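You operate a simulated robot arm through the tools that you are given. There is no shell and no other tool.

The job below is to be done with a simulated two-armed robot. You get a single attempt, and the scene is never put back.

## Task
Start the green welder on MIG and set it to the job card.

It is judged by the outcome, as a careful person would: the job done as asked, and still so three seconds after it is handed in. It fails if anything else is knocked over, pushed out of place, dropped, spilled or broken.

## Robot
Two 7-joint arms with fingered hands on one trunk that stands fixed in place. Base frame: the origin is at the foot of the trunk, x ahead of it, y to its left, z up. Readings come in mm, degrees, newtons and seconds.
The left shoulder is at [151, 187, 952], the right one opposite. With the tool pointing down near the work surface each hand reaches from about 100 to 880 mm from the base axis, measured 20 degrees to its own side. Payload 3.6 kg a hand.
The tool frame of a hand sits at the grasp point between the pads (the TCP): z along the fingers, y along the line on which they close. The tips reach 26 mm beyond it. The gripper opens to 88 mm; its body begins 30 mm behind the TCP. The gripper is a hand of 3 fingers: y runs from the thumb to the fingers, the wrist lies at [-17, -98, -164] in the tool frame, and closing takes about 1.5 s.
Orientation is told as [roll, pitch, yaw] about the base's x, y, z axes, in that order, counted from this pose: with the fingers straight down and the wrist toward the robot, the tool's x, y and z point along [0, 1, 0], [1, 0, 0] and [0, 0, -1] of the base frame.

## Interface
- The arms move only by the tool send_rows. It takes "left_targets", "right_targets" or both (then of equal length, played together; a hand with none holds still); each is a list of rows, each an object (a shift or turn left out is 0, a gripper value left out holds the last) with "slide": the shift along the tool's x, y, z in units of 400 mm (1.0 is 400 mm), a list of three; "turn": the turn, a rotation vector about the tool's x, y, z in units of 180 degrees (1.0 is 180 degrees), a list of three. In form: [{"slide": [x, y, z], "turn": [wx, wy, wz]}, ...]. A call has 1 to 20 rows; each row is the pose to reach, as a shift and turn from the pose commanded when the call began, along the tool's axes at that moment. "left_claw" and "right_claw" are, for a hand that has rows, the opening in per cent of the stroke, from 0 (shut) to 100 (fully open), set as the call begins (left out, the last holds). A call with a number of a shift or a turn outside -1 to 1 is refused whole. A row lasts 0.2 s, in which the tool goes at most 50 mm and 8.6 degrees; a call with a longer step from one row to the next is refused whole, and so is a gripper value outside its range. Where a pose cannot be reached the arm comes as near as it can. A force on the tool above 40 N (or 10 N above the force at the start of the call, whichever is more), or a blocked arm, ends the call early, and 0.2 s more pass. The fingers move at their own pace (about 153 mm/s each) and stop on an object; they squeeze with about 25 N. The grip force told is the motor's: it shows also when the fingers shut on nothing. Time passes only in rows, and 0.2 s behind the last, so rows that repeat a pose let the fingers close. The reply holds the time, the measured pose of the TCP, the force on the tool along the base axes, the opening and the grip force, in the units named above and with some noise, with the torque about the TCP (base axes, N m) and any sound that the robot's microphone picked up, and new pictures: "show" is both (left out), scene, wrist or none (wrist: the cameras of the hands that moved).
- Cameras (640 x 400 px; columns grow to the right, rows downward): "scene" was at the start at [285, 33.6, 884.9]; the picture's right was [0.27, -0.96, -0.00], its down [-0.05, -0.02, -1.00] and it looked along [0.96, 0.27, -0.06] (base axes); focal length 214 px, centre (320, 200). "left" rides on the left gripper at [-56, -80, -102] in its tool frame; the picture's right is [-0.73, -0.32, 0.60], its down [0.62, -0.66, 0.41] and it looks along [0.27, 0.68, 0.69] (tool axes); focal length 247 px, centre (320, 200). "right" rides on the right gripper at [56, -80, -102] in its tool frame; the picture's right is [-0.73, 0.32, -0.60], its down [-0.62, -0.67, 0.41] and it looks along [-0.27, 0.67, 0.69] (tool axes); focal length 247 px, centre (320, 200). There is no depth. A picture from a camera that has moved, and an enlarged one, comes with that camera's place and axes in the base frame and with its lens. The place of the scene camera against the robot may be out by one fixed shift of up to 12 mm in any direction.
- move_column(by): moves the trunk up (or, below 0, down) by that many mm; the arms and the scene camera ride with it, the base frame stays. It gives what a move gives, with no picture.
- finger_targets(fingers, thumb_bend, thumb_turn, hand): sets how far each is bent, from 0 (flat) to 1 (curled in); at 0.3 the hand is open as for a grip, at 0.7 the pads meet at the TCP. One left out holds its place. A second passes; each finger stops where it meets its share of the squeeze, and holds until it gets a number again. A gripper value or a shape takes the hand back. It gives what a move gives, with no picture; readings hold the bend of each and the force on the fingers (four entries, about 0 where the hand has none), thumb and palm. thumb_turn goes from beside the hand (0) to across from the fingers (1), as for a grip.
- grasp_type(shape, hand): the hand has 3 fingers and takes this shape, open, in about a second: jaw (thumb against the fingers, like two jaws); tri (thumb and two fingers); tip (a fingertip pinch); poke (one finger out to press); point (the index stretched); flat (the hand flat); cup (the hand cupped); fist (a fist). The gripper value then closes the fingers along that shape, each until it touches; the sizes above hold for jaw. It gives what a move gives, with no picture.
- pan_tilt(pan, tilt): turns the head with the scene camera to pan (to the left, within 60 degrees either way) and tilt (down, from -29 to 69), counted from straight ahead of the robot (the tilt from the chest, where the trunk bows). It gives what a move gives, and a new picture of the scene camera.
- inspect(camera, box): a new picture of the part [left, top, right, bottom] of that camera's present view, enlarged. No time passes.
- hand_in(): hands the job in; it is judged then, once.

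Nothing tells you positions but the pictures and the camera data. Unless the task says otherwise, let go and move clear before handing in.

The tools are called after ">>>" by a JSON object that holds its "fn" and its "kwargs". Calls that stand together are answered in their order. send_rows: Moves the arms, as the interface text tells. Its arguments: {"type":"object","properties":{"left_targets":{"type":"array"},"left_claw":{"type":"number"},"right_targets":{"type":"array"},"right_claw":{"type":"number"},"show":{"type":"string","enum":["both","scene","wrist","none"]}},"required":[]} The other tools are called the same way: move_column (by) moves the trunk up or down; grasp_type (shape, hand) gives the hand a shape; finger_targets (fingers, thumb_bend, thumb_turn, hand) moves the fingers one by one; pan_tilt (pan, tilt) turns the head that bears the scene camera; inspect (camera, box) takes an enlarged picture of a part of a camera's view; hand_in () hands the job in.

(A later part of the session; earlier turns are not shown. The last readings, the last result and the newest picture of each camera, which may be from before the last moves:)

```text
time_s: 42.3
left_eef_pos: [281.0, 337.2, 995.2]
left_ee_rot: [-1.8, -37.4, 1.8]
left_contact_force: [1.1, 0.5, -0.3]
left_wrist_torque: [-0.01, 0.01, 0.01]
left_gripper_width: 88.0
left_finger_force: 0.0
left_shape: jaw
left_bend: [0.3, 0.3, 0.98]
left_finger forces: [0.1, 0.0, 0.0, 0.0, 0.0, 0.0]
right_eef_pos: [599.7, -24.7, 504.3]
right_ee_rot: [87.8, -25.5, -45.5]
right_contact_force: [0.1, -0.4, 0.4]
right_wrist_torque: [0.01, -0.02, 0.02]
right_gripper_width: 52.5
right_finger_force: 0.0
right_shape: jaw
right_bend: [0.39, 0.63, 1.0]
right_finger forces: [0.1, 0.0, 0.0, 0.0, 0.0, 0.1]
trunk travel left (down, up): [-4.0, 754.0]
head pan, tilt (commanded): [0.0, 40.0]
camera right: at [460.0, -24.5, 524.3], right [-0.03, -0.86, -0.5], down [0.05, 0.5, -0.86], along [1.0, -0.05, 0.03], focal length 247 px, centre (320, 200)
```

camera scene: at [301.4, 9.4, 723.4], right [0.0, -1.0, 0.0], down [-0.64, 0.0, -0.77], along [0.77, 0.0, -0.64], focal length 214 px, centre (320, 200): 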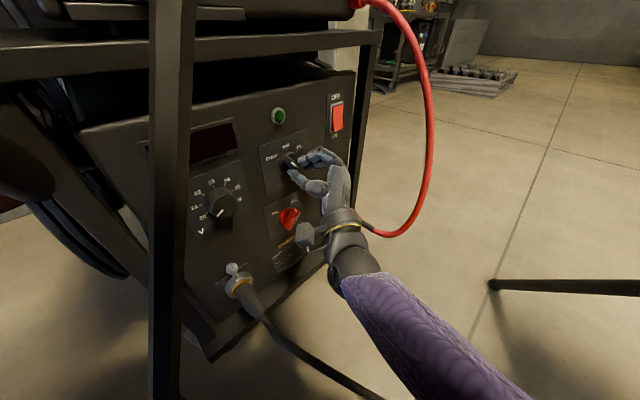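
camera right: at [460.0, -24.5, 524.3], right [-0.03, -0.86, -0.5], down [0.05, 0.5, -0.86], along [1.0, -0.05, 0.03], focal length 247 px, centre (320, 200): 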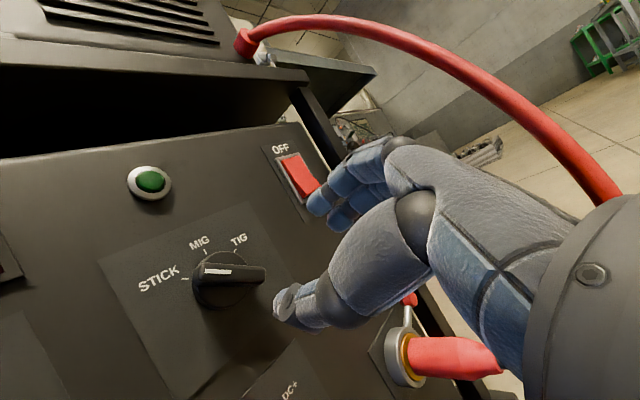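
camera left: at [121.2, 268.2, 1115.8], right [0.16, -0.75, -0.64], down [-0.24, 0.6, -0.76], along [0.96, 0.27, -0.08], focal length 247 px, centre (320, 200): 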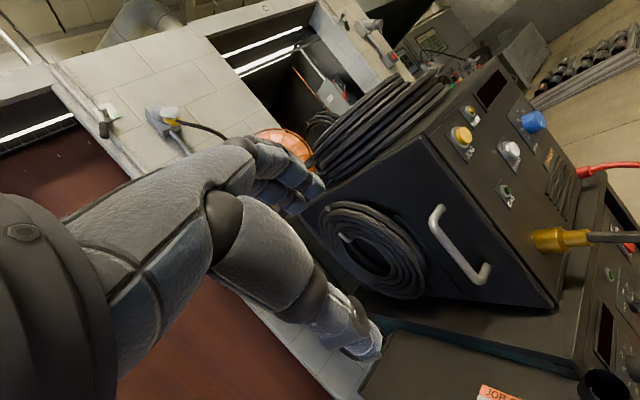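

The report says the arm itself was blocked, so something other than the knob is interfering. I'll look down at the arm.

>>> {"fn": "pan_tilt", "kwargs": {"pan": -25, "tilt": 62}}

>>> {"fn": "pan_tilt", "kwargs": {"pan": 15, "tilt": 62}}

```text
time_s: 43.2
left_eef_pos: [281.9, 337.2, 995.1]
left_ee_rot: [-1.7, -37.2, 1.8]
left_contact_force: [-0.6, -0.8, 0.3]
left_wrist_torque: [0.01, 0.03, 0.02]
left_gripper_width: 87.8
left_finger_force: 0.0
left_shape: jaw
left_bend: [0.3, 0.3, 0.98]
left_finger forces: [0.0, 0.1, 0.0, 0.0, 0.0, 0.1]
right_eef_pos: [599.8, -24.4, 504.6]
right_ee_rot: [87.7, -25.6, -45.6]
right_contact_force: [-0.1, -0.2, 0.6]
right_wrist_torque: [0.06, 0.0, 0.0]
right_gripper_width: 52.4
right_finger_force: 0.1
right_shape: jaw
right_bend: [0.39, 0.63, 1.0]
right_finger forces: [0.0, 0.1, 0.0, 0.0, 0.0, 0.0]
trunk travel left (down, up): [-4.0, 754.0]
head pan, tilt (commanded): [-25.0, 62.0]
camera scene: at [275.6, -18.4, 694.2], right [-0.42, -0.91, 0.0], down [-0.8, 0.37, -0.47], along [0.43, -0.2, -0.88], focal length 214 px, centre (320, 200)
```

scene: 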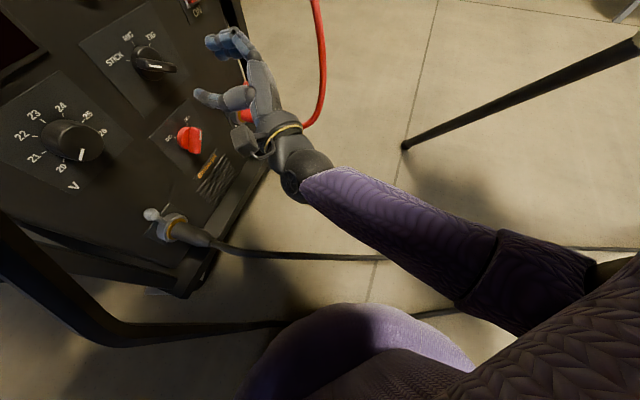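

```text
time_s: 44.2
left_eef_pos: [281.4, 336.4, 994.0]
left_ee_rot: [-1.8, -37.3, 1.7]
left_contact_force: [-0.5, -0.5, -0.1]
left_wrist_torque: [0.01, -0.01, 0.01]
left_gripper_width: 87.8
left_finger_force: 0.0
left_shape: jaw
left_bend: [0.3, 0.3, 0.98]
left_finger forces: [0.0, 0.1, 0.0, 0.1, 0.1, 0.0]
right_eef_pos: [599.2, -23.7, 505.4]
right_ee_rot: [87.8, -25.6, -45.5]
right_contact_force: [0.0, 0.7, 0.3]
right_wrist_torque: [-0.01, -0.02, -0.04]
right_gripper_width: 52.5
right_finger_force: 0.0
right_shape: jaw
right_bend: [0.39, 0.63, 1.0]
right_finger forces: [0.0, 0.1, 0.0, 0.0, 0.0, 0.1]
trunk travel left (down, up): [-4.0, 754.0]
head pan, tilt (commanded): [15.0, 62.0]
camera scene: at [279.4, 25.4, 694.1], right [0.26, -0.97, 0.0], down [-0.85, -0.23, -0.47], along [0.45, 0.12, -0.88], focal length 214 px, centre (320, 200)
```

scene: 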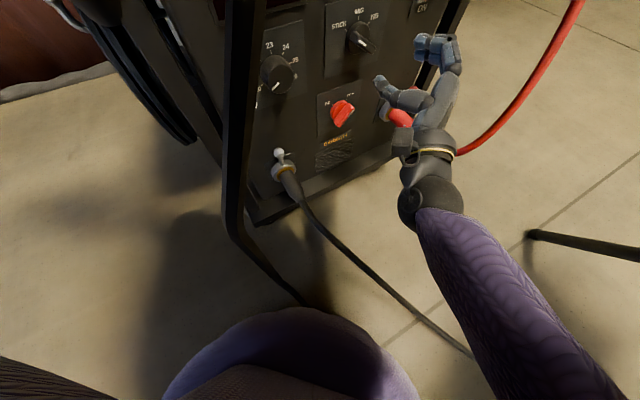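

No obstacle is visible, so a wrist joint was probably running out of range in that roll direction. I'll back away and test the opposite roll (fingers toward the left) in free space.

>>> {"fn": "send_rows", "kwargs": {"right_targets": [{"slide": [0, 0, -0.05], "turn": [0, 0, -0.0222]}, {"slide": [0, 0, -0.1], "turn": [0, 0, -0.0444]}, {"slide": [0, 0, -0.15], "turn": [0, 0, -0.0667]}, {"slide": [0, 0, -0.15], "turn": [0, 0, -0.0889]}, {"slide": [0, 0, -0.15], "turn": [0, 0, -0.1111]}, {"slide": [0, 0, -0.15], "turn": [0, 0, -0.1333]}, {"slide": [0, 0, -0.15], "turn": [0, 0, -0.1556]}, {"slide": [0, 0, -0.15], "turn": [0, 0, -0.1778]}, {"slide": [0, 0, -0.15], "turn": [0, 0, -0.2]}, {"slide": [0, 0, -0.15], "turn": [0, 0, -0.2222]}, {"slide": [0, 0, -0.15], "turn": [0, 0, -0.2444]}, {"slide": [0, 0, -0.15], "turn": [0, 0, -0.2667]}, {"slide": [0, 0, -0.15], "turn": [0, 0, -0.2889]}, {"slide": [0, 0, -0.15], "turn": [0, 0, -0.3111]}, {"slide": [0, 0, -0.15], "turn": [0, 0, -0.3333]}, {"slide": [0, 0, -0.15], "turn": [0, 0, -0.3556]}, {"slide": [0, 0, -0.15], "turn": [0, 0, -0.3556]}, {"slide": [0, 0, -0.15], "turn": [0, 0, -0.3556]}, {"slide": [0, 0, -0.15], "turn": [0, 0, -0.3556]}], "show": "none"}}

```text
time_s: 48.2
left_eef_pos: [281.4, 336.1, 995.9]
left_ee_rot: [-1.7, -37.3, 1.8]
left_contact_force: [1.3, 0.4, 0.7]
left_wrist_torque: [0.0, 0.0, -0.01]
left_gripper_width: 88.1
left_finger_force: 0.1
left_shape: jaw
left_bend: [0.3, 0.3, 0.98]
left_finger forces: [0.0, 0.0, 0.1, 0.1, 0.0, 0.0]
right_eef_pos: [558.4, -64.8, 506.0]
right_ee_rot: [10.2, -87.8, 33.2]
right_contact_force: [1.0, 0.6, 1.0]
right_wrist_torque: [0.0, 0.01, 0.01]
right_gripper_width: 52.7
right_finger_force: 0.0
right_shape: jaw
right_bend: [0.39, 0.63, 1.0]
right_finger forces: [0.0, 0.0, 0.0, 0.0, 0.0, 0.0]
trunk travel left (down, up): [-4.0, 754.0]
head pan, tilt (commanded): [15.0, 62.0]
```

That tracked well to fingers-up. I'll continue rolling until the fingers point left.

>>> {"fn": "send_rows", "kwargs": {"right_targets": [{"turn": [0, 0, -0.0222]}, {"turn": [0, 0, -0.0444]}, {"turn": [0, 0, -0.0667]}, {"turn": [0, 0, -0.0889]}, {"turn": [0, 0, -0.1111]}, {"turn": [0, 0, -0.1333]}, {"turn": [0, 0, -0.1556]}, {"turn": [0, 0, -0.1778]}, {"turn": [0, 0, -0.2]}, {"turn": [0, 0, -0.2222]}, {"turn": [0, 0, -0.2444]}, {"turn": [0, 0, -0.2667]}, {"turn": [0, 0, -0.2889]}, {"turn": [0, 0, -0.3111]}, {"turn": [0, 0, -0.3333]}, {"turn": [0, 0, -0.3556]}, {"turn": [0, 0, -0.3778]}, {"turn": [0, 0, -0.4]}, {"turn": [0, 0, -0.4]}], "show": "scene"}}

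```text
time_s: 52.2
left_eef_pos: [280.5, 335.9, 994.7]
left_ee_rot: [-1.9, -37.3, 1.7]
left_contact_force: [1.0, 0.2, 0.6]
left_wrist_torque: [0.01, 0.01, -0.01]
left_gripper_width: 88.0
left_finger_force: 0.0
left_shape: jaw
left_bend: [0.3, 0.3, 0.98]
left_finger forces: [0.1, 0.0, 0.1, 0.0, 0.0, 0.0]
right_eef_pos: [556.7, -65.8, 505.1]
right_ee_rot: [-87.8, -18.3, 132.9]
right_contact_force: [-0.1, 0.1, -0.4]
right_wrist_torque: [0.0, -0.02, 0.01]
right_gripper_width: 52.6
right_finger_force: 0.1
right_shape: jaw
right_bend: [0.39, 0.63, 1.0]
right_finger forces: [0.0, 0.1, 0.0, 0.0, 0.1, 0.1]
trunk travel left (down, up): [-4.0, 754.0]
head pan, tilt (commanded): [15.0, 62.0]
camera scene: at [279.4, 25.4, 694.1], right [0.26, -0.97, 0.0], down [-0.85, -0.23, -0.47], along [0.45, 0.12, -0.88], focal length 214 px, centre (320, 200)
```

scene: 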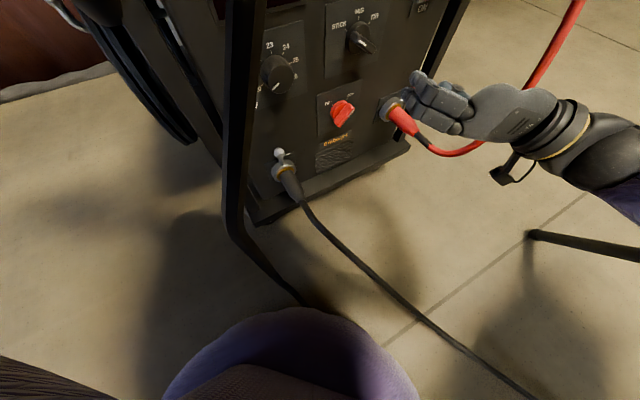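

Rolling this way tracks to within a millimetre, and the hand now comes in from the right. I'll use this range instead: align the jaw along the bar at its STICK angle and grip its two ends.

>>> {"fn": "send_rows", "kwargs": {"right_targets": [{"slide": [-0.0005, 0.0094, 0.0225], "turn": [-0.0005, -0.0014, 0.012]}, {"slide": [-0.001, 0.0188, 0.045], "turn": [-0.001, -0.0028, 0.024]}, {"slide": [-0.0015, 0.0282, 0.0675], "turn": [-0.0014, -0.0042, 0.036]}, {"slide": [-0.002, 0.0376, 0.09], "turn": [-0.0018, -0.0054, 0.048]}, {"slide": [-0.0025, 0.047, 0.1125], "turn": [-0.0023, -0.0068, 0.06]}, {"slide": [-0.003, 0.0565, 0.135], "turn": [-0.0027, -0.0081, 0.072]}, {"slide": [-0.0035, 0.0659, 0.1575], "turn": [-0.0032, -0.0095, 0.084]}, {"slide": [-0.004, 0.0753, 0.18], "turn": [-0.0036, -0.0108, 0.0944]}, {"slide": [-0.004, 0.0753, 0.18], "turn": [-0.0036, -0.0108, 0.0944]}, {"slide": [-0.004, 0.0753, 0.18], "turn": [-0.0036, -0.0108, 0.0944]}], "right_claw": 72, "show": "wrist"}}

>>> {"fn": "pan_tilt", "kwargs": {"pan": 0, "tilt": 40}}

>>> {"fn": "inspect", "kwargs": {"camera": "scene", "box": [240, 100, 400, 220]}}

```text
time_s: 54.4
left_eef_pos: [280.2, 335.6, 994.2]
left_ee_rot: [-1.9, -37.3, 1.8]
left_contact_force: [1.0, 0.4, -0.7]
left_wrist_torque: [-0.03, -0.01, -0.02]
left_gripper_width: 88.0
left_finger_force: 0.1
left_shape: jaw
left_bend: [0.3, 0.3, 0.98]
left_finger forces: [0.0, 0.0, 0.0, 0.0, 0.0, 0.1]
right_eef_pos: [590.9, 6.3, 516.5]
right_ee_rot: [-90.1, -35.4, 133.2]
right_contact_force: [-0.3, 0.1, 0.6]
right_wrist_torque: [0.04, 0.02, -0.01]
right_gripper_width: 62.8
right_finger_force: 0.1
right_shape: jaw
right_bend: [0.35, 0.54, 0.99]
right_finger forces: [0.1, 0.0, 0.1, 0.1, 0.1, 0.0]
trunk travel left (down, up): [-4.0, 754.0]
head pan, tilt (commanded): [15.0, 62.0]
camera right: at [538.8, -88.2, 424.3], right [-0.32, -0.53, 0.78], down [0.92, -0.38, 0.12], along [0.23, 0.76, 0.61], focal length 247 px, centre (320, 200)
```

right: 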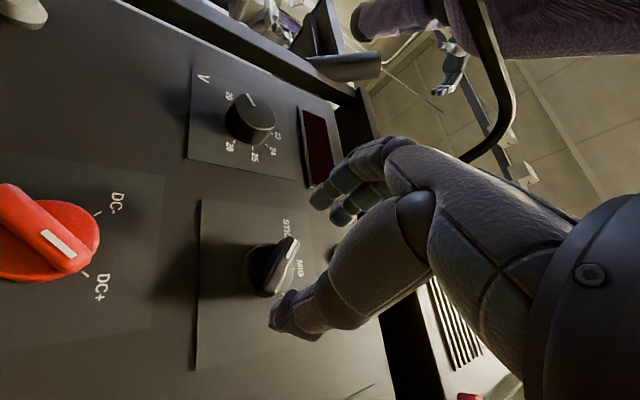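

```text
time_s: 55.3
left_eef_pos: [281.2, 335.3, 993.9]
left_ee_rot: [-1.8, -37.4, 1.8]
left_contact_force: [0.4, -0.2, -0.5]
left_wrist_torque: [-0.01, -0.04, -0.02]
left_gripper_width: 87.7
left_finger_force: 0.2
left_shape: jaw
left_bend: [0.3, 0.3, 0.98]
left_finger forces: [0.1, 0.0, 0.1, 0.0, 0.1, 0.1]
right_eef_pos: [589.1, 5.7, 516.4]
right_ee_rot: [-90.0, -35.5, 133.3]
right_contact_force: [0.1, -0.4, -0.2]
right_wrist_torque: [0.04, -0.03, 0.0]
right_gripper_width: 62.9
right_finger_force: 0.1
right_shape: jaw
right_bend: [0.35, 0.54, 0.99]
right_finger forces: [0.1, 0.0, 0.0, 0.0, 0.0, 0.0]
trunk travel left (down, up): [-4.0, 754.0]
head pan, tilt (commanded): [0.0, 40.0]
camera scene: at [302.3, 8.8, 723.1], right [0.0, -1.0, 0.0], down [-0.64, 0.0, -0.77], along [0.77, 0.0, -0.64], focal length 214 px, centre (320, 200)
```

scene: 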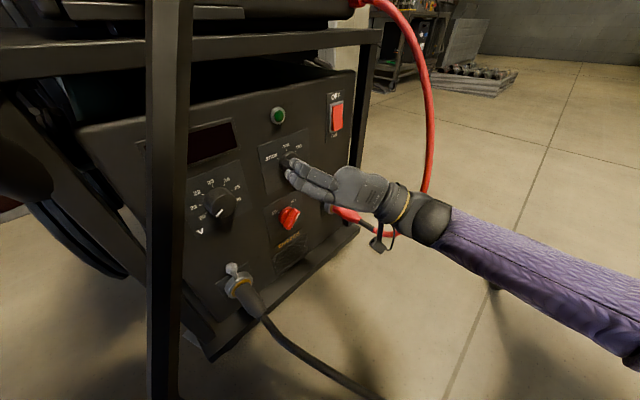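

```text
3.33 times, centred on (320, 160) of scene
camera zoom: at [302.3, 8.8, 723.1], right [0.0, -1.0, 0.0], down [-0.64, 0.0, -0.77], along [0.77, 0.0, -0.64], focal length 715 px, centre (320, 333)
```

zoom: 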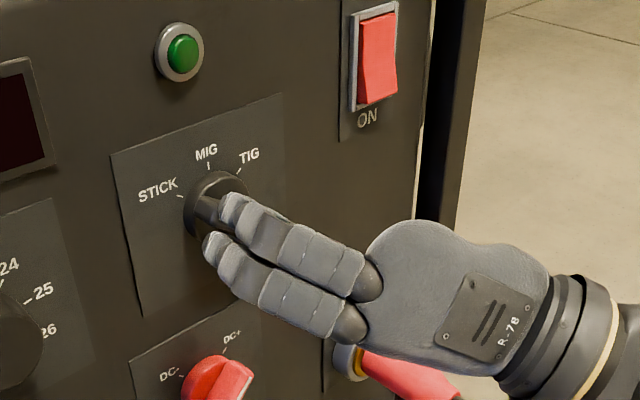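

>>> {"fn": "inspect", "kwargs": {"camera": "right", "box": [200, 180, 380, 350]}}

```text
2.35 times, centred on (290, 265) of right
camera zoom: at [538.8, -88.3, 424.3], right [-0.32, -0.53, 0.78], down [0.92, -0.38, 0.12], along [0.23, 0.76, 0.61], focal length 581 px, centre (391, 47)
```

zoom: 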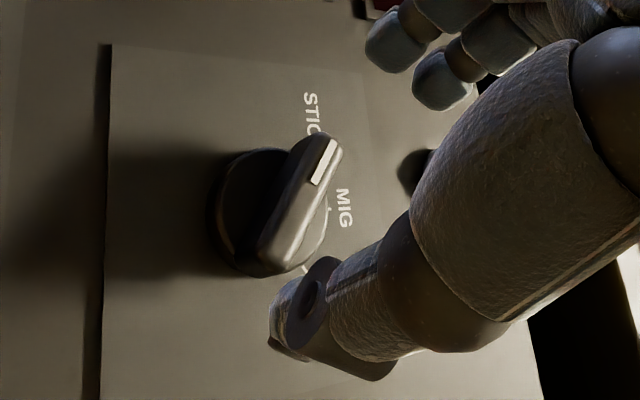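

The bar is aligned with the jaw. I'll move in slowly along the knob axis with the jaws open 62 mm.

>>> {"fn": "send_rows", "kwargs": {"right_targets": [{"slide": [0.0018, -0.008, 0.02]}, {"slide": [0.0018, -0.008, 0.04]}, {"slide": [0.0018, -0.008, 0.06]}, {"slide": [0.0018, -0.008, 0.08]}, {"slide": [0.0018, -0.008, 0.095]}, {"slide": [0.0018, -0.008, 0.109]}, {"slide": [0.0018, -0.008, 0.109]}, {"slide": [0.0018, -0.008, 0.109]}], "show": "wrist"}}

>>> {"fn": "inspect", "kwargs": {"camera": "right", "box": [200, 180, 380, 350]}}

>>> {"fn": "inspect", "kwargs": {"camera": "scene", "box": [240, 100, 400, 220]}}

```text
time_s: 57.1
left_eef_pos: [281.0, 335.9, 994.8]
left_ee_rot: [-1.8, -37.2, 1.7]
left_contact_force: [-0.1, -0.1, -0.4]
left_wrist_torque: [-0.04, 0.0, 0.0]
left_gripper_width: 87.6
left_finger_force: 0.0
left_shape: jaw
left_bend: [0.3, 0.3, 0.98]
left_finger forces: [0.0, 0.0, 0.1, 0.1, 0.0, 0.1]
right_eef_pos: [624.4, 33.1, 513.6]
right_ee_rot: [-89.9, -35.4, 133.3]
right_contact_force: [-1.0, -0.5, 0.1]
right_wrist_torque: [-0.01, -0.02, -0.01]
right_gripper_width: 62.8
right_finger_force: 0.3
right_shape: jaw
right_bend: [0.35, 0.54, 0.99]
right_finger forces: [0.0, 0.0, 0.1, 0.0, 0.0, 0.1]
trunk travel left (down, up): [-4.0, 754.0]
head pan, tilt (commanded): [0.0, 40.0]
camera right: at [572.3, -61.1, 420.9], right [-0.32, -0.53, 0.78], down [0.92, -0.38, 0.12], along [0.23, 0.76, 0.61], focal length 247 px, centre (320, 200)
```

right: 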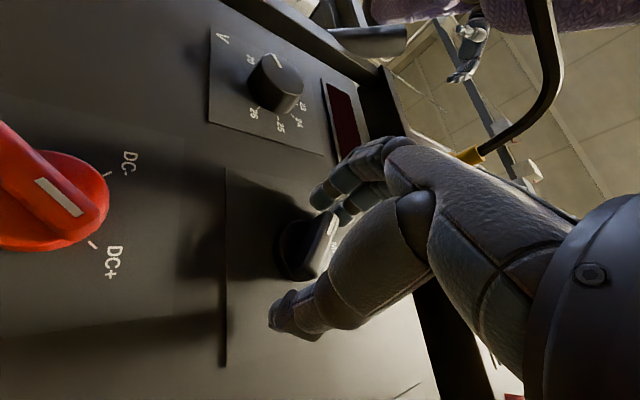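

```text
2.35 times, centred on (290, 265) of right
camera zoom: at [572.3, -61.1, 420.9], right [-0.32, -0.53, 0.78], down [0.92, -0.38, 0.12], along [0.23, 0.76, 0.61], focal length 581 px, centre (391, 47)
```

zoom: 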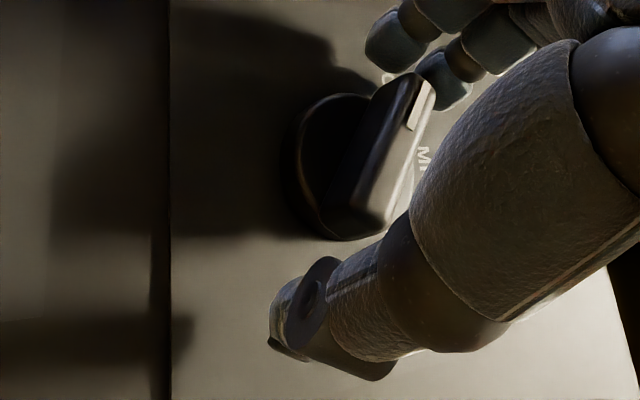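

```text
3.33 times, centred on (320, 160) of scene
camera zoom: at [302.3, 8.8, 723.1], right [0.0, -1.0, 0.0], down [-0.64, 0.0, -0.77], along [0.77, 0.0, -0.64], focal length 715 px, centre (320, 333)
```

zoom: 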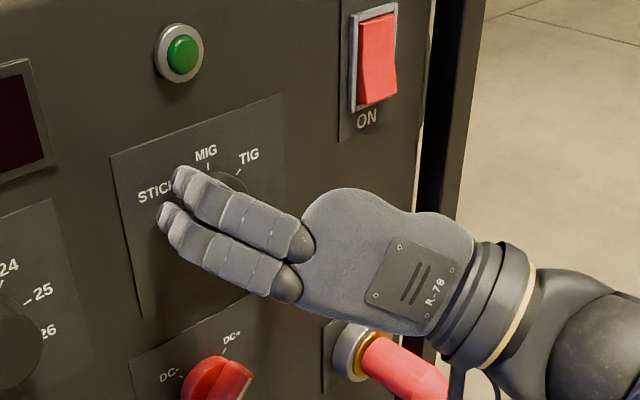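

The bar sits centred between thumb and fingers. Closing now.

>>> {"fn": "send_rows", "kwargs": {"right_targets": [{"slide": [0, 0, 0]}, {"slide": [0, 0, 0]}, {"slide": [0, 0, 0]}, {"slide": [0, 0, 0]}, {"slide": [0, 0, 0]}, {"slide": [0, 0, 0]}], "right_claw": 0, "show": "wrist"}}

>>> {"fn": "inspect", "kwargs": {"camera": "right", "box": [200, 180, 380, 350]}}

```text
time_s: 58.5
left_eef_pos: [281.6, 336.8, 994.6]
left_ee_rot: [-1.9, -37.4, 1.8]
left_contact_force: [0.2, 0.1, -0.4]
left_wrist_torque: [0.04, -0.01, 0.0]
left_gripper_width: 88.0
left_finger_force: 0.1
left_shape: jaw
left_bend: [0.3, 0.3, 0.98]
left_finger forces: [0.0, 0.0, 0.1, 0.0, 0.0, 0.0]
right_eef_pos: [624.1, 34.2, 513.0]
right_ee_rot: [-90.0, -35.4, 133.3]
right_contact_force: [-0.9, 4.3, -1.3]
right_wrist_torque: [0.01, 0.0, 0.1]
right_gripper_width: 39.0
right_finger_force: 25.3
right_shape: jaw
right_bend: [0.43, 0.72, 1.0]
right_finger forces: [17.8, 9.1, 0.1, 0.0, 21.8, 0.0]
trunk travel left (down, up): [-4.0, 754.0]
head pan, tilt (commanded): [0.0, 40.0]
camera right: at [572.1, -61.0, 420.7], right [-0.32, -0.53, 0.78], down [0.92, -0.38, 0.12], along [0.23, 0.76, 0.61], focal length 247 px, centre (320, 200)
```

right: 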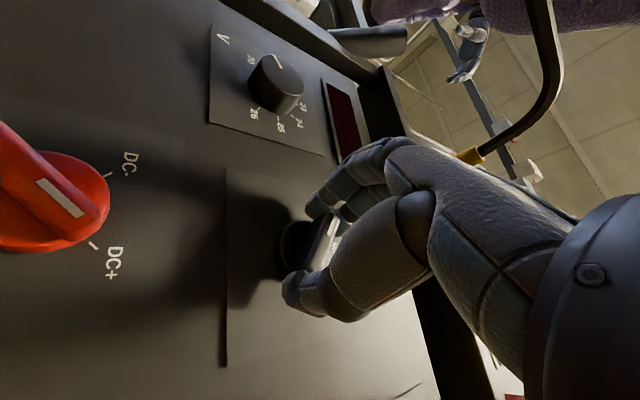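

```text
2.35 times, centred on (290, 265) of right
camera zoom: at [572.1, -61.0, 420.7], right [-0.32, -0.53, 0.78], down [0.92, -0.38, 0.12], along [0.23, 0.76, 0.61], focal length 581 px, centre (391, 47)
```

zoom: 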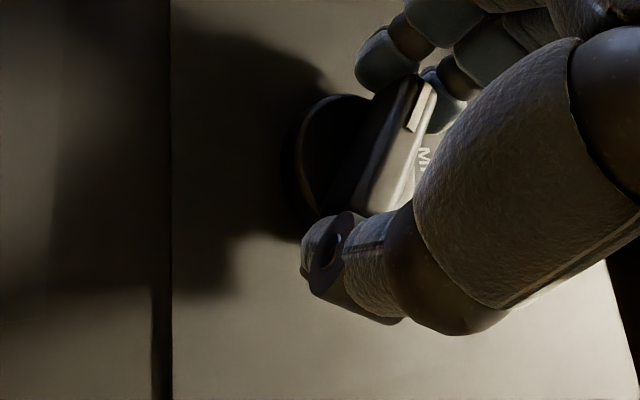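

I have a good grip across the bar ends (39 mm wide, balanced forces). I'll turn clockwise slowly, 30° first.

>>> {"fn": "send_rows", "kwargs": {"right_targets": [{"turn": [0, 0, 0.008]}, {"turn": [0, 0, 0.02]}, {"turn": [0, 0, 0.034]}, {"turn": [0, 0, 0.048]}, {"turn": [0, 0, 0.062]}, {"turn": [0, 0, 0.076]}, {"turn": [0, 0, 0.09]}, {"turn": [0, 0, 0.104]}, {"turn": [0, 0, 0.118]}, {"turn": [0, 0, 0.132]}, {"turn": [0, 0, 0.146]}, {"turn": [0, 0, 0.16]}, {"turn": [0, 0, 0.17]}, {"turn": [0, 0, 0.17]}], "show": "wrist"}}

>>> {"fn": "inspect", "kwargs": {"camera": "right", "box": [200, 160, 380, 330]}}

>>> {"fn": "inspect", "kwargs": {"camera": "scene", "box": [240, 100, 400, 220]}}

```text
time_s: 61.5
left_eef_pos: [282.1, 337.0, 994.6]
left_ee_rot: [-1.8, -37.2, 1.8]
left_contact_force: [0.0, -0.1, 0.0]
left_wrist_torque: [0.03, 0.01, -0.01]
left_gripper_width: 87.9
left_finger_force: 0.1
left_shape: jaw
left_bend: [0.3, 0.3, 0.98]
left_finger forces: [0.0, 0.0, 0.0, 0.0, 0.0, 0.0]
right_eef_pos: [624.5, 34.3, 511.9]
right_ee_rot: [-89.9, -66.0, 133.3]
right_contact_force: [-6.9, 6.0, -1.5]
right_wrist_torque: [-0.1, 0.04, 0.16]
right_gripper_width: 38.8
right_finger_force: 24.9
right_shape: jaw
right_bend: [0.43, 0.72, 1.0]
right_finger forces: [20.4, 8.8, 0.1, 0.0, 22.9, 0.0]
trunk travel left (down, up): [-4.0, 754.0]
head pan, tilt (commanded): [0.0, 40.0]
camera right: at [536.7, -23.1, 416.1], right [-0.06, -0.8, 0.59], down [0.87, -0.33, -0.35], along [0.48, 0.49, 0.73], focal length 247 px, centre (320, 200)
```

right: 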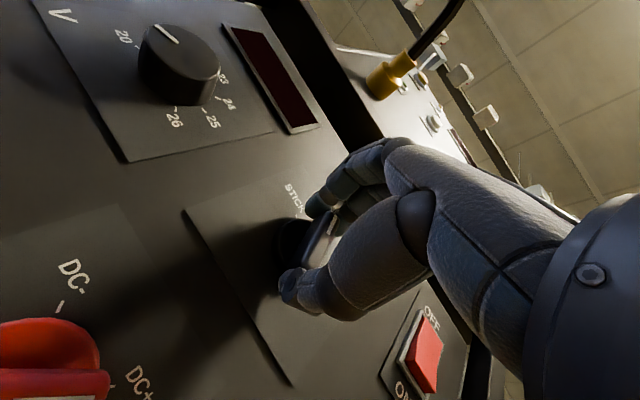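

```text
2.35 times, centred on (290, 245) of right
camera zoom: at [536.7, -23.1, 416.1], right [-0.06, -0.8, 0.59], down [0.87, -0.33, -0.35], along [0.48, 0.49, 0.73], focal length 581 px, centre (391, 94)
```

zoom: 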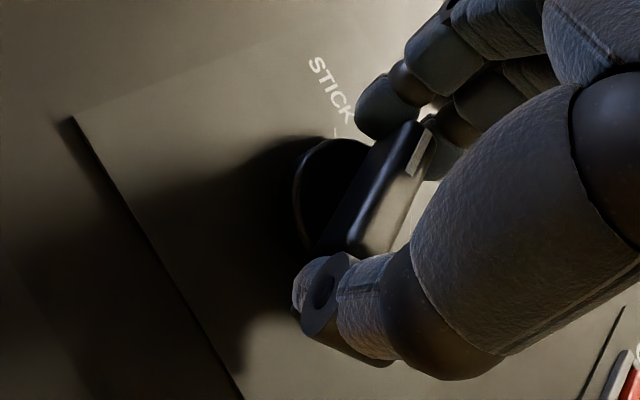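

```text
3.33 times, centred on (320, 160) of scene
camera zoom: at [302.2, 9.0, 723.2], right [0.0, -1.0, 0.0], down [-0.64, 0.0, -0.77], along [0.77, 0.0, -0.64], focal length 715 px, centre (320, 333)
```

zoom: 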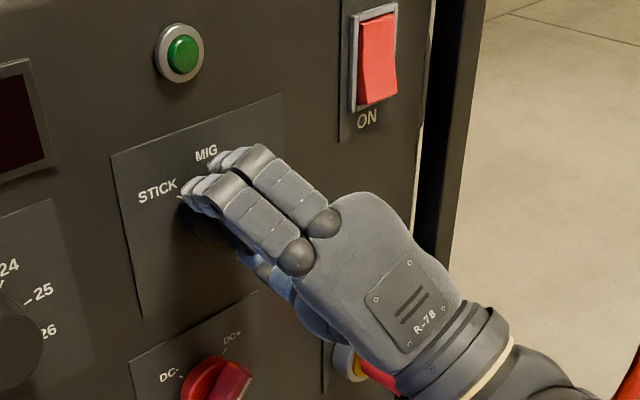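

The knob is turning with the hand, with no drift. I'll turn the remaining ~24° to bring it upright at MIG.

>>> {"fn": "send_rows", "kwargs": {"right_targets": [{"turn": [0, 0, 0.01]}, {"turn": [0, 0, 0.024]}, {"turn": [0, 0, 0.038]}, {"turn": [0, 0, 0.052]}, {"turn": [0, 0, 0.066]}, {"turn": [0, 0, 0.08]}, {"turn": [0, 0, 0.094]}, {"turn": [0, 0, 0.108]}, {"turn": [0, 0, 0.12]}, {"turn": [0, 0, 0.13]}, {"turn": [0, 0, 0.13]}, {"turn": [0, 0, 0.13]}], "show": "wrist"}}

>>> {"fn": "inspect", "kwargs": {"camera": "right", "box": [200, 160, 380, 330]}}

```text
time_s: 64.1
left_eef_pos: [281.5, 336.8, 995.0]
left_ee_rot: [-1.9, -37.3, 1.8]
left_contact_force: [-0.1, -0.3, -0.1]
left_wrist_torque: [-0.03, 0.01, -0.01]
left_gripper_width: 87.8
left_finger_force: 0.1
left_shape: jaw
left_bend: [0.3, 0.3, 0.98]
left_finger forces: [0.1, 0.1, 0.1, 0.0, 0.0, 0.1]
right_eef_pos: [624.9, 33.3, 512.8]
right_ee_rot: [-85.0, -89.5, 128.2]
right_contact_force: [-12.6, 8.6, -5.2]
right_wrist_torque: [-0.23, 0.16, 0.26]
right_gripper_width: 38.8
right_finger_force: 24.9
right_shape: jaw
right_bend: [0.44, 0.72, 0.97]
right_finger forces: [19.0, 6.3, 0.0, 0.0, 27.5, 0.0]
trunk travel left (down, up): [-4.0, 754.0]
head pan, tilt (commanded): [0.0, 40.0]
camera right: at [512.2, 3.1, 431.4], right [0.07, -0.94, 0.33], down [0.73, -0.18, -0.66], along [0.68, 0.28, 0.68], focal length 247 px, centre (320, 200)
```

right: 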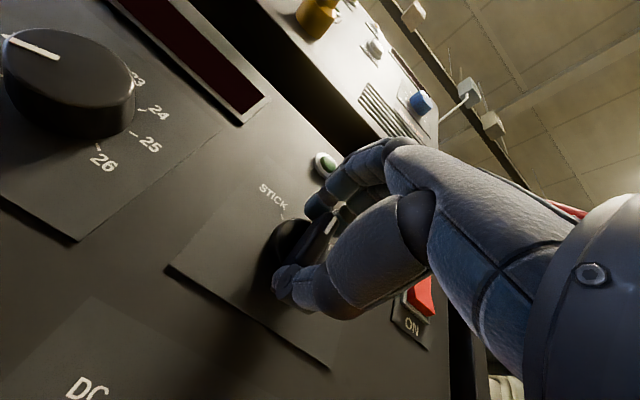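

```text
2.35 times, centred on (290, 245) of right
camera zoom: at [512.2, 3.1, 431.4], right [0.07, -0.94, 0.33], down [0.73, -0.18, -0.66], along [0.68, 0.28, 0.68], focal length 581 px, centre (391, 94)
```

zoom: 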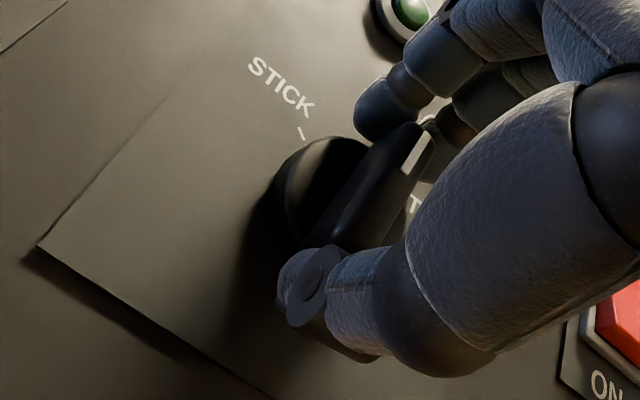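

Turned to vertical. I'll open the jaw and back straight out to see where the knob settles.

>>> {"fn": "send_rows", "kwargs": {"right_targets": [{"slide": [0, 0, 0]}, {"slide": [0, 0, 0]}, {"slide": [0, 0, 0]}, {"slide": [0, 0, -0.03]}, {"slide": [0, 0, -0.07]}, {"slide": [0, 0, -0.12]}, {"slide": [0, 0, -0.18]}, {"slide": [0, 0, -0.18]}], "right_claw": 75, "show": "wrist"}}

>>> {"fn": "inspect", "kwargs": {"camera": "scene", "box": [240, 100, 400, 220]}}

>>> {"fn": "inspect", "kwargs": {"camera": "right", "box": [160, 160, 380, 330]}}

```text
time_s: 65.9
left_eef_pos: [281.9, 336.4, 995.2]
left_ee_rot: [-1.7, -37.2, 1.8]
left_contact_force: [0.2, -0.6, 0.1]
left_wrist_torque: [0.04, -0.01, 0.02]
left_gripper_width: 88.0
left_finger_force: 0.0
left_shape: jaw
left_bend: [0.3, 0.3, 0.98]
left_finger forces: [0.0, 0.1, 0.0, 0.0, 0.0, 0.0]
right_eef_pos: [573.8, -17.3, 510.9]
right_ee_rot: [-91.9, -89.3, 135.0]
right_contact_force: [0.0, 0.4, 0.5]
right_wrist_torque: [-0.04, 0.02, -0.01]
right_gripper_width: 65.7
right_finger_force: 0.0
right_shape: jaw
right_bend: [0.34, 0.52, 0.99]
right_finger forces: [0.1, 0.1, 0.0, 0.0, 0.1, 0.0]
trunk travel left (down, up): [-4.0, 754.0]
head pan, tilt (commanded): [0.0, 40.0]
camera right: at [461.7, -46.5, 429.4], right [0.06, -0.94, 0.33], down [0.73, -0.18, -0.66], along [0.68, 0.28, 0.68], focal length 247 px, centre (320, 200)
```

right: 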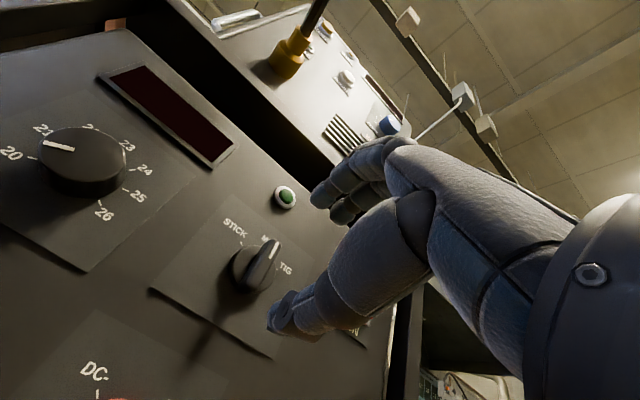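

```text
3.33 times, centred on (320, 160) of scene
camera zoom: at [302.3, 8.8, 723.2], right [0.0, -1.0, 0.0], down [-0.64, 0.0, -0.77], along [0.77, 0.0, -0.64], focal length 715 px, centre (320, 333)
```

zoom: 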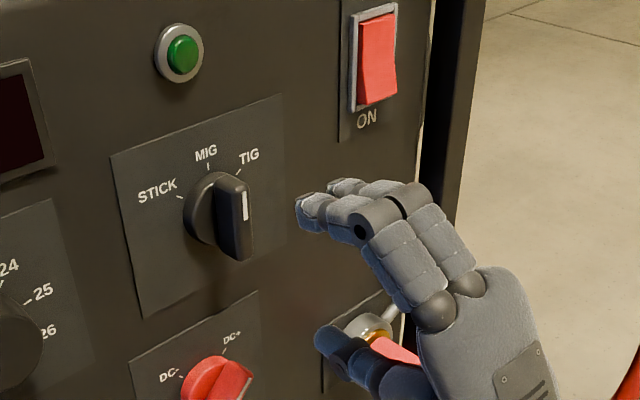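

```text
2.35 times, centred on (270, 245) of right
camera zoom: at [461.7, -46.5, 429.4], right [0.06, -0.94, 0.33], down [0.73, -0.18, -0.66], along [0.68, 0.28, 0.68], focal length 581 px, centre (438, 94)
```

zoom: 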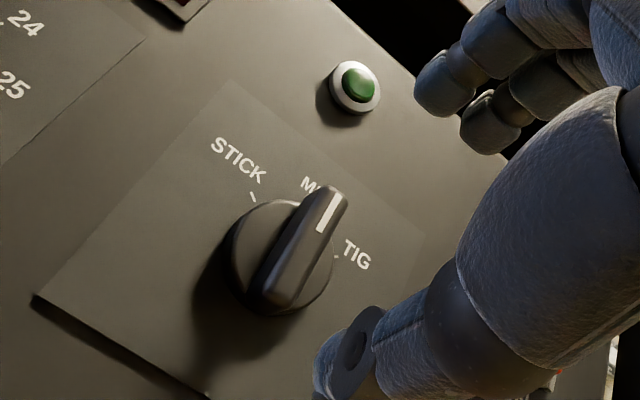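

The mode knob sits firmly at MIG. Next is the power rocker, so I'll form a poking finger and see where its tip is.

>>> {"fn": "grasp_type", "kwargs": {"shape": "poke", "hand": "right"}}

>>> {"fn": "inspect", "kwargs": {"camera": "right", "box": [0, 0, 640, 400]}}

>>> {"fn": "inspect", "kwargs": {"camera": "scene", "box": [240, 80, 440, 230]}}

```text
time_s: 66.8
left_eef_pos: [282.4, 336.9, 994.6]
left_ee_rot: [-1.8, -37.3, 1.8]
left_contact_force: [0.6, 0.1, -0.4]
left_wrist_torque: [-0.02, -0.02, 0.02]
left_gripper_width: 88.1
left_finger_force: 0.1
left_shape: jaw
left_bend: [0.3, 0.3, 0.98]
left_finger forces: [0.0, 0.0, 0.1, 0.0, 0.0, 0.0]
right_eef_pos: [573.9, -16.6, 510.8]
right_ee_rot: [-89.9, -89.4, 133.1]
right_contact_force: [0.1, 0.2, -0.2]
right_wrist_torque: [-0.02, 0.0, 0.0]
right_gripper_width: 0.0
right_finger_force: 0.0
right_shape: poke
right_bend: [0.7, 0.92, 0.25]
right_finger forces: [0.0, 0.0, 0.0, 0.0, 0.0, 0.0]
trunk travel left (down, up): [-4.0, 754.0]
head pan, tilt (commanded): [0.0, 40.0]
```

```text
1.00 times, centred on (320, 200) of right (not enlarged: the box is as wide or as high as the picture)
camera zoom: at [461.8, -46.5, 429.2], right [0.06, -0.94, 0.33], down [0.73, -0.18, -0.66], along [0.68, 0.28, 0.68], focal length 247 px, centre (320, 200)
```

zoom: 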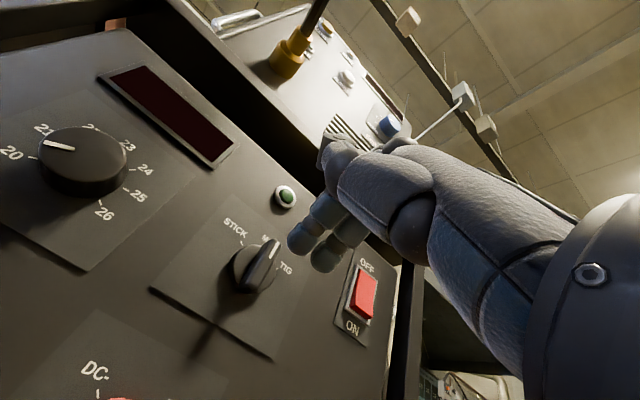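

```text
2.67 times, centred on (340, 155) of scene
camera zoom: at [302.3, 8.8, 723.1], right [0.0, -1.0, 0.0], down [-0.64, 0.0, -0.77], along [0.77, 0.0, -0.64], focal length 572 px, centre (267, 320)
```

zoom: 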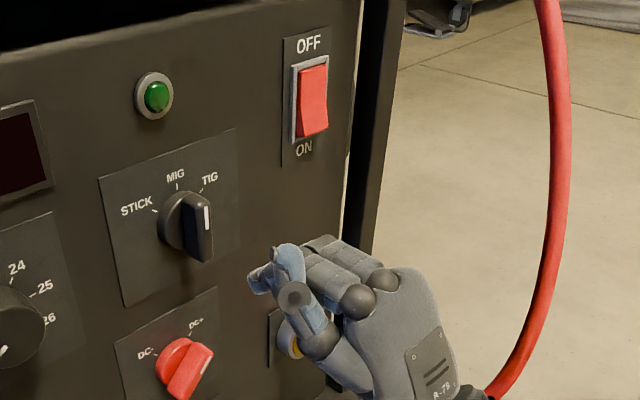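

>>> {"fn": "grasp_type", "kwargs": {"shape": "point", "hand": "right"}}

>>> {"fn": "inspect", "kwargs": {"camera": "right", "box": [0, 0, 640, 400]}}

>>> {"fn": "inspect", "kwargs": {"camera": "scene", "box": [240, 80, 440, 230]}}

```text
time_s: 67.7
left_eef_pos: [281.2, 336.4, 995.2]
left_ee_rot: [-1.8, -37.2, 1.8]
left_contact_force: [0.6, 0.1, 0.0]
left_wrist_torque: [0.02, 0.0, -0.01]
left_gripper_width: 87.9
left_finger_force: 0.0
left_shape: jaw
left_bend: [0.3, 0.3, 0.98]
left_finger forces: [0.0, 0.0, 0.1, 0.0, 0.1, 0.0]
right_eef_pos: [573.2, -16.6, 509.5]
right_ee_rot: [-90.5, -89.4, 133.8]
right_contact_force: [-0.3, -0.2, 0.3]
right_wrist_torque: [-0.01, 0.0, 0.01]
right_gripper_width: 82.5
right_finger_force: 0.0
right_shape: point
right_bend: [0.7, 1.0, 0.83]
right_finger forces: [0.1, 0.0, 0.0, 0.0, 0.0, 0.0]
trunk travel left (down, up): [-4.0, 754.0]
head pan, tilt (commanded): [0.0, 40.0]
```

```text
1.00 times, centred on (320, 200) of right (not enlarged: the box is as wide or as high as the picture)
camera zoom: at [461.8, -46.4, 429.3], right [0.06, -0.94, 0.33], down [0.73, -0.18, -0.66], along [0.68, 0.28, 0.68], focal length 247 px, centre (320, 200)
```

zoom: 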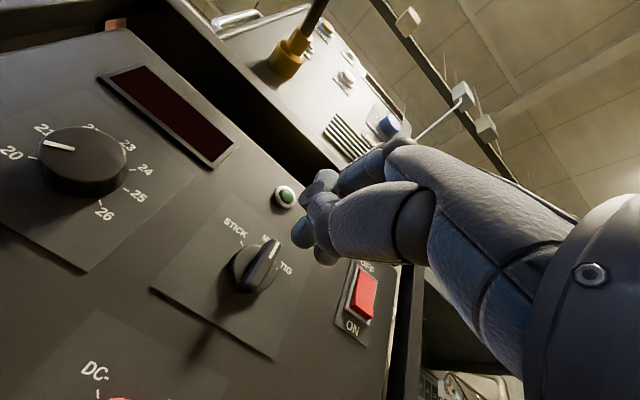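

```text
2.67 times, centred on (340, 155) of scene
camera zoom: at [302.3, 8.8, 723.1], right [0.0, -1.0, 0.0], down [-0.64, 0.0, -0.77], along [0.77, 0.0, -0.64], focal length 572 px, centre (267, 320)
```

zoom: 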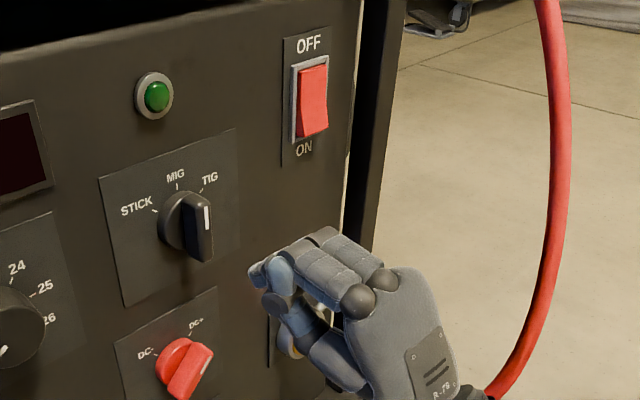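

The poke shape puts the two fingertips together just past the tool centre, which suits the rocker. The red cable loop hangs to the right of it, so I'll come in from the left at an angle (yaw about 20°) aiming at the rocker's lower ON half.

>>> {"fn": "grasp_type", "kwargs": {"shape": "poke", "hand": "right"}}

>>> {"fn": "send_rows", "kwargs": {"right_targets": [{"slide": [-0.0261, 0.0118, 0.0], "turn": [0, -0.0165, 0]}, {"slide": [-0.0522, 0.0235, 0.0], "turn": [0, -0.033, 0]}, {"slide": [-0.0784, 0.0353, 0.01], "turn": [0, -0.0495, 0]}, {"slide": [-0.1045, 0.047, 0.02], "turn": [0, -0.066, 0]}, {"slide": [-0.1306, 0.0588, 0.03], "turn": [0, -0.0825, 0]}, {"slide": [-0.1567, 0.0705, 0.045], "turn": [0, -0.099, 0]}, {"slide": [-0.1829, 0.0823, 0.055], "turn": [0, -0.1155, 0]}, {"slide": [-0.209, 0.094, 0.067], "turn": [0, -0.132, 0]}, {"slide": [-0.209, 0.094, 0.067], "turn": [0, -0.132, 0]}, {"slide": [-0.209, 0.094, 0.067], "turn": [0, -0.132, 0]}], "show": "both"}}

>>> {"fn": "inspect", "kwargs": {"camera": "scene", "box": [260, 60, 460, 210]}}

>>> {"fn": "inspect", "kwargs": {"camera": "right", "box": [220, 140, 460, 300]}}

```text
time_s: 68.6
left_eef_pos: [281.1, 336.1, 993.7]
left_ee_rot: [-1.7, -37.3, 1.8]
left_contact_force: [-0.5, -1.0, -0.6]
left_wrist_torque: [0.05, -0.02, -0.03]
left_gripper_width: 88.1
left_finger_force: 0.0
left_shape: jaw
left_bend: [0.3, 0.3, 0.98]
left_finger forces: [0.0, 0.0, 0.1, 0.0, 0.0, 0.1]
right_eef_pos: [573.9, -15.8, 510.3]
right_ee_rot: [-90.1, -89.4, 133.4]
right_contact_force: [0.4, -0.5, 0.5]
right_wrist_torque: [0.01, -0.01, -0.01]
right_gripper_width: 0.0
right_finger_force: 0.1
right_shape: poke
right_bend: [0.7, 0.92, 0.25]
right_finger forces: [0.1, 0.0, 0.0, 0.0, 0.0, 0.0]
trunk travel left (down, up): [-4.0, 754.0]
head pan, tilt (commanded): [0.0, 40.0]
```

```text
time_s: 70.8
left_eef_pos: [282.3, 336.3, 995.2]
left_ee_rot: [-1.8, -37.4, 1.8]
left_contact_force: [0.1, -0.9, -0.2]
left_wrist_torque: [0.0, 0.01, 0.03]
left_gripper_width: 87.8
left_finger_force: 0.0
left_shape: jaw
left_bend: [0.3, 0.3, 0.98]
left_finger forces: [0.0, 0.1, 0.0, 0.2, 0.0, 0.0]
right_eef_pos: [648.5, -59.6, 550.6]
right_ee_rot: [-114.4, -89.3, 134.0]
right_contact_force: [0.2, 0.6, 0.3]
right_wrist_torque: [0.0, 0.05, 0.02]
right_gripper_width: 0.0
right_finger_force: 0.0
right_shape: poke
right_bend: [0.7, 0.92, 0.25]
right_finger forces: [0.0, 0.0, 0.0, 0.0, 0.1, 0.0]
trunk travel left (down, up): [-4.0, 754.0]
head pan, tilt (commanded): [0.0, 40.0]
camera scene: at [302.3, 8.8, 723.1], right [0.0, -1.0, 0.0], down [-0.64, 0.0, -0.77], along [0.77, 0.0, -0.64], focal length 214 px, centre (320, 200)
camera right: at [533.7, -41.5, 470.1], right [-0.32, -0.89, 0.32], down [0.6, -0.46, -0.66], along [0.73, -0.02, 0.68], focal length 247 px, centre (320, 200)
```

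scene: 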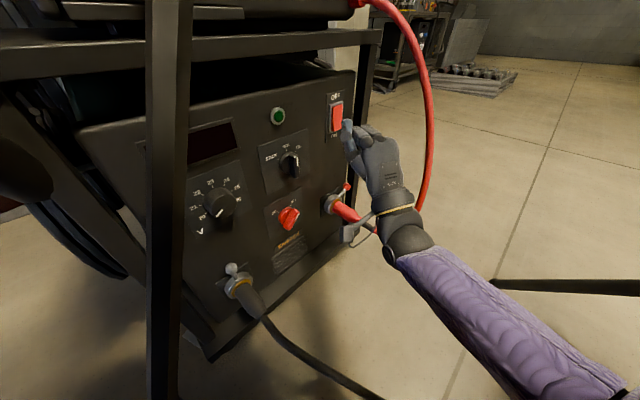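
right: 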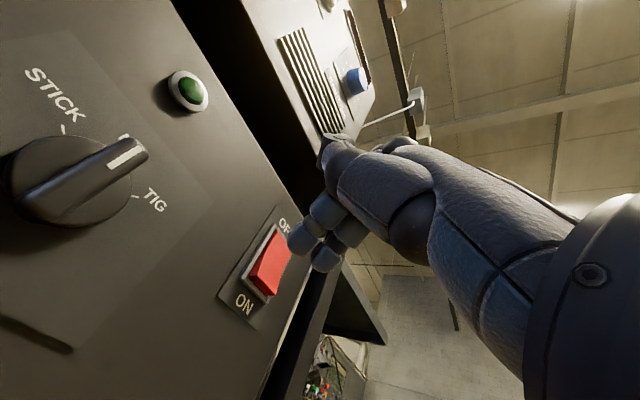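

```text
2.67 times, centred on (360, 135) of scene
camera zoom: at [302.3, 8.8, 723.1], right [0.0, -1.0, 0.0], down [-0.64, 0.0, -0.77], along [0.77, 0.0, -0.64], focal length 572 px, centre (213, 373)
```

zoom: 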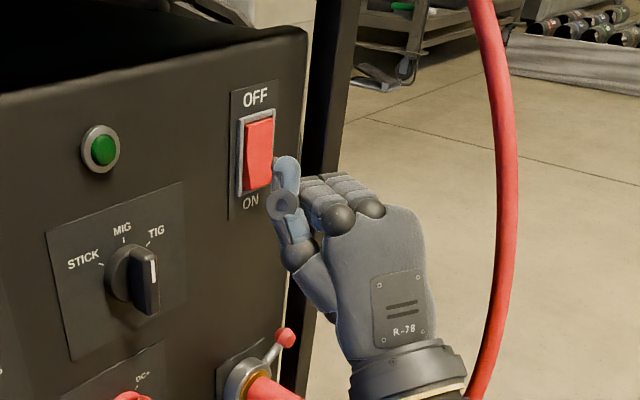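

```text
2.50 times, centred on (340, 220) of right
camera zoom: at [533.7, -41.5, 470.1], right [-0.32, -0.89, 0.32], down [0.6, -0.46, -0.66], along [0.73, -0.02, 0.68], focal length 617 px, centre (270, 150)
```

zoom: 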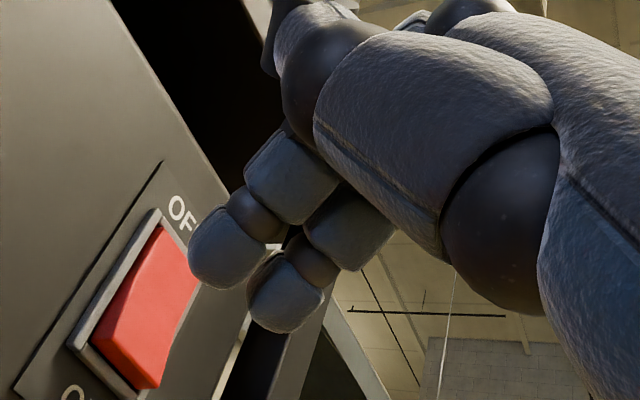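

The fingertips line up with the rocker's lower half at about (723, -34, 548). I'll approach to just short of contact.

>>> {"fn": "send_rows", "kwargs": {"right_targets": [{"slide": [-0.002, -0.0078, 0.03]}, {"slide": [-0.002, -0.0078, 0.06]}, {"slide": [-0.002, -0.0078, 0.09]}, {"slide": [-0.002, -0.0078, 0.11]}, {"slide": [-0.002, -0.0078, 0.11]}, {"slide": [-0.002, -0.0078, 0.11]}], "show": "wrist"}}

>>> {"fn": "inspect", "kwargs": {"camera": "scene", "box": [260, 60, 460, 210]}}

>>> {"fn": "inspect", "kwargs": {"camera": "right", "box": [220, 140, 460, 300]}}

```text
time_s: 72.2
left_eef_pos: [281.5, 336.2, 994.8]
left_ee_rot: [-1.8, -37.3, 1.8]
left_contact_force: [0.9, 0.9, 0.8]
left_wrist_torque: [-0.03, -0.04, 0.01]
left_gripper_width: 88.1
left_finger_force: 0.0
left_shape: jaw
left_bend: [0.3, 0.3, 0.98]
left_finger forces: [0.0, 0.0, 0.0, 0.0, 0.0, 0.1]
right_eef_pos: [688.9, -44.1, 549.1]
right_ee_rot: [-115.2, -89.5, 134.7]
right_contact_force: [0.2, -0.2, -0.3]
right_wrist_torque: [-0.01, -0.03, 0.01]
right_gripper_width: 0.0
right_finger_force: 0.2
right_shape: poke
right_bend: [0.7, 0.92, 0.25]
right_finger forces: [0.0, 0.1, 0.0, 0.0, 0.0, 0.0]
trunk travel left (down, up): [-4.0, 754.0]
head pan, tilt (commanded): [0.0, 40.0]
camera right: at [575.4, -25.9, 467.1], right [-0.32, -0.89, 0.32], down [0.6, -0.46, -0.66], along [0.73, -0.02, 0.68], focal length 247 px, centre (320, 200)
```

right: 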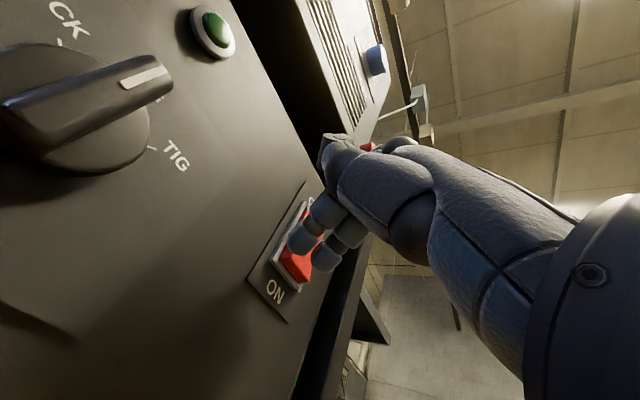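

```text
2.67 times, centred on (360, 135) of scene
camera zoom: at [302.3, 8.8, 723.1], right [0.0, -1.0, 0.0], down [-0.64, 0.0, -0.77], along [0.77, 0.0, -0.64], focal length 572 px, centre (213, 373)
```

zoom: 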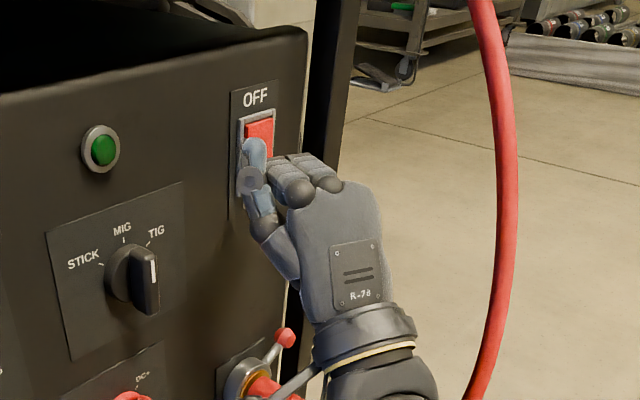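

```text
2.50 times, centred on (340, 220) of right
camera zoom: at [575.4, -25.9, 467.1], right [-0.32, -0.89, 0.32], down [0.6, -0.46, -0.66], along [0.73, -0.02, 0.68], focal length 617 px, centre (270, 150)
```

zoom: 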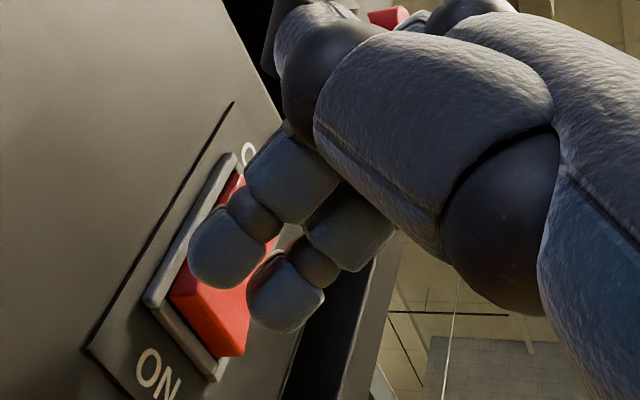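

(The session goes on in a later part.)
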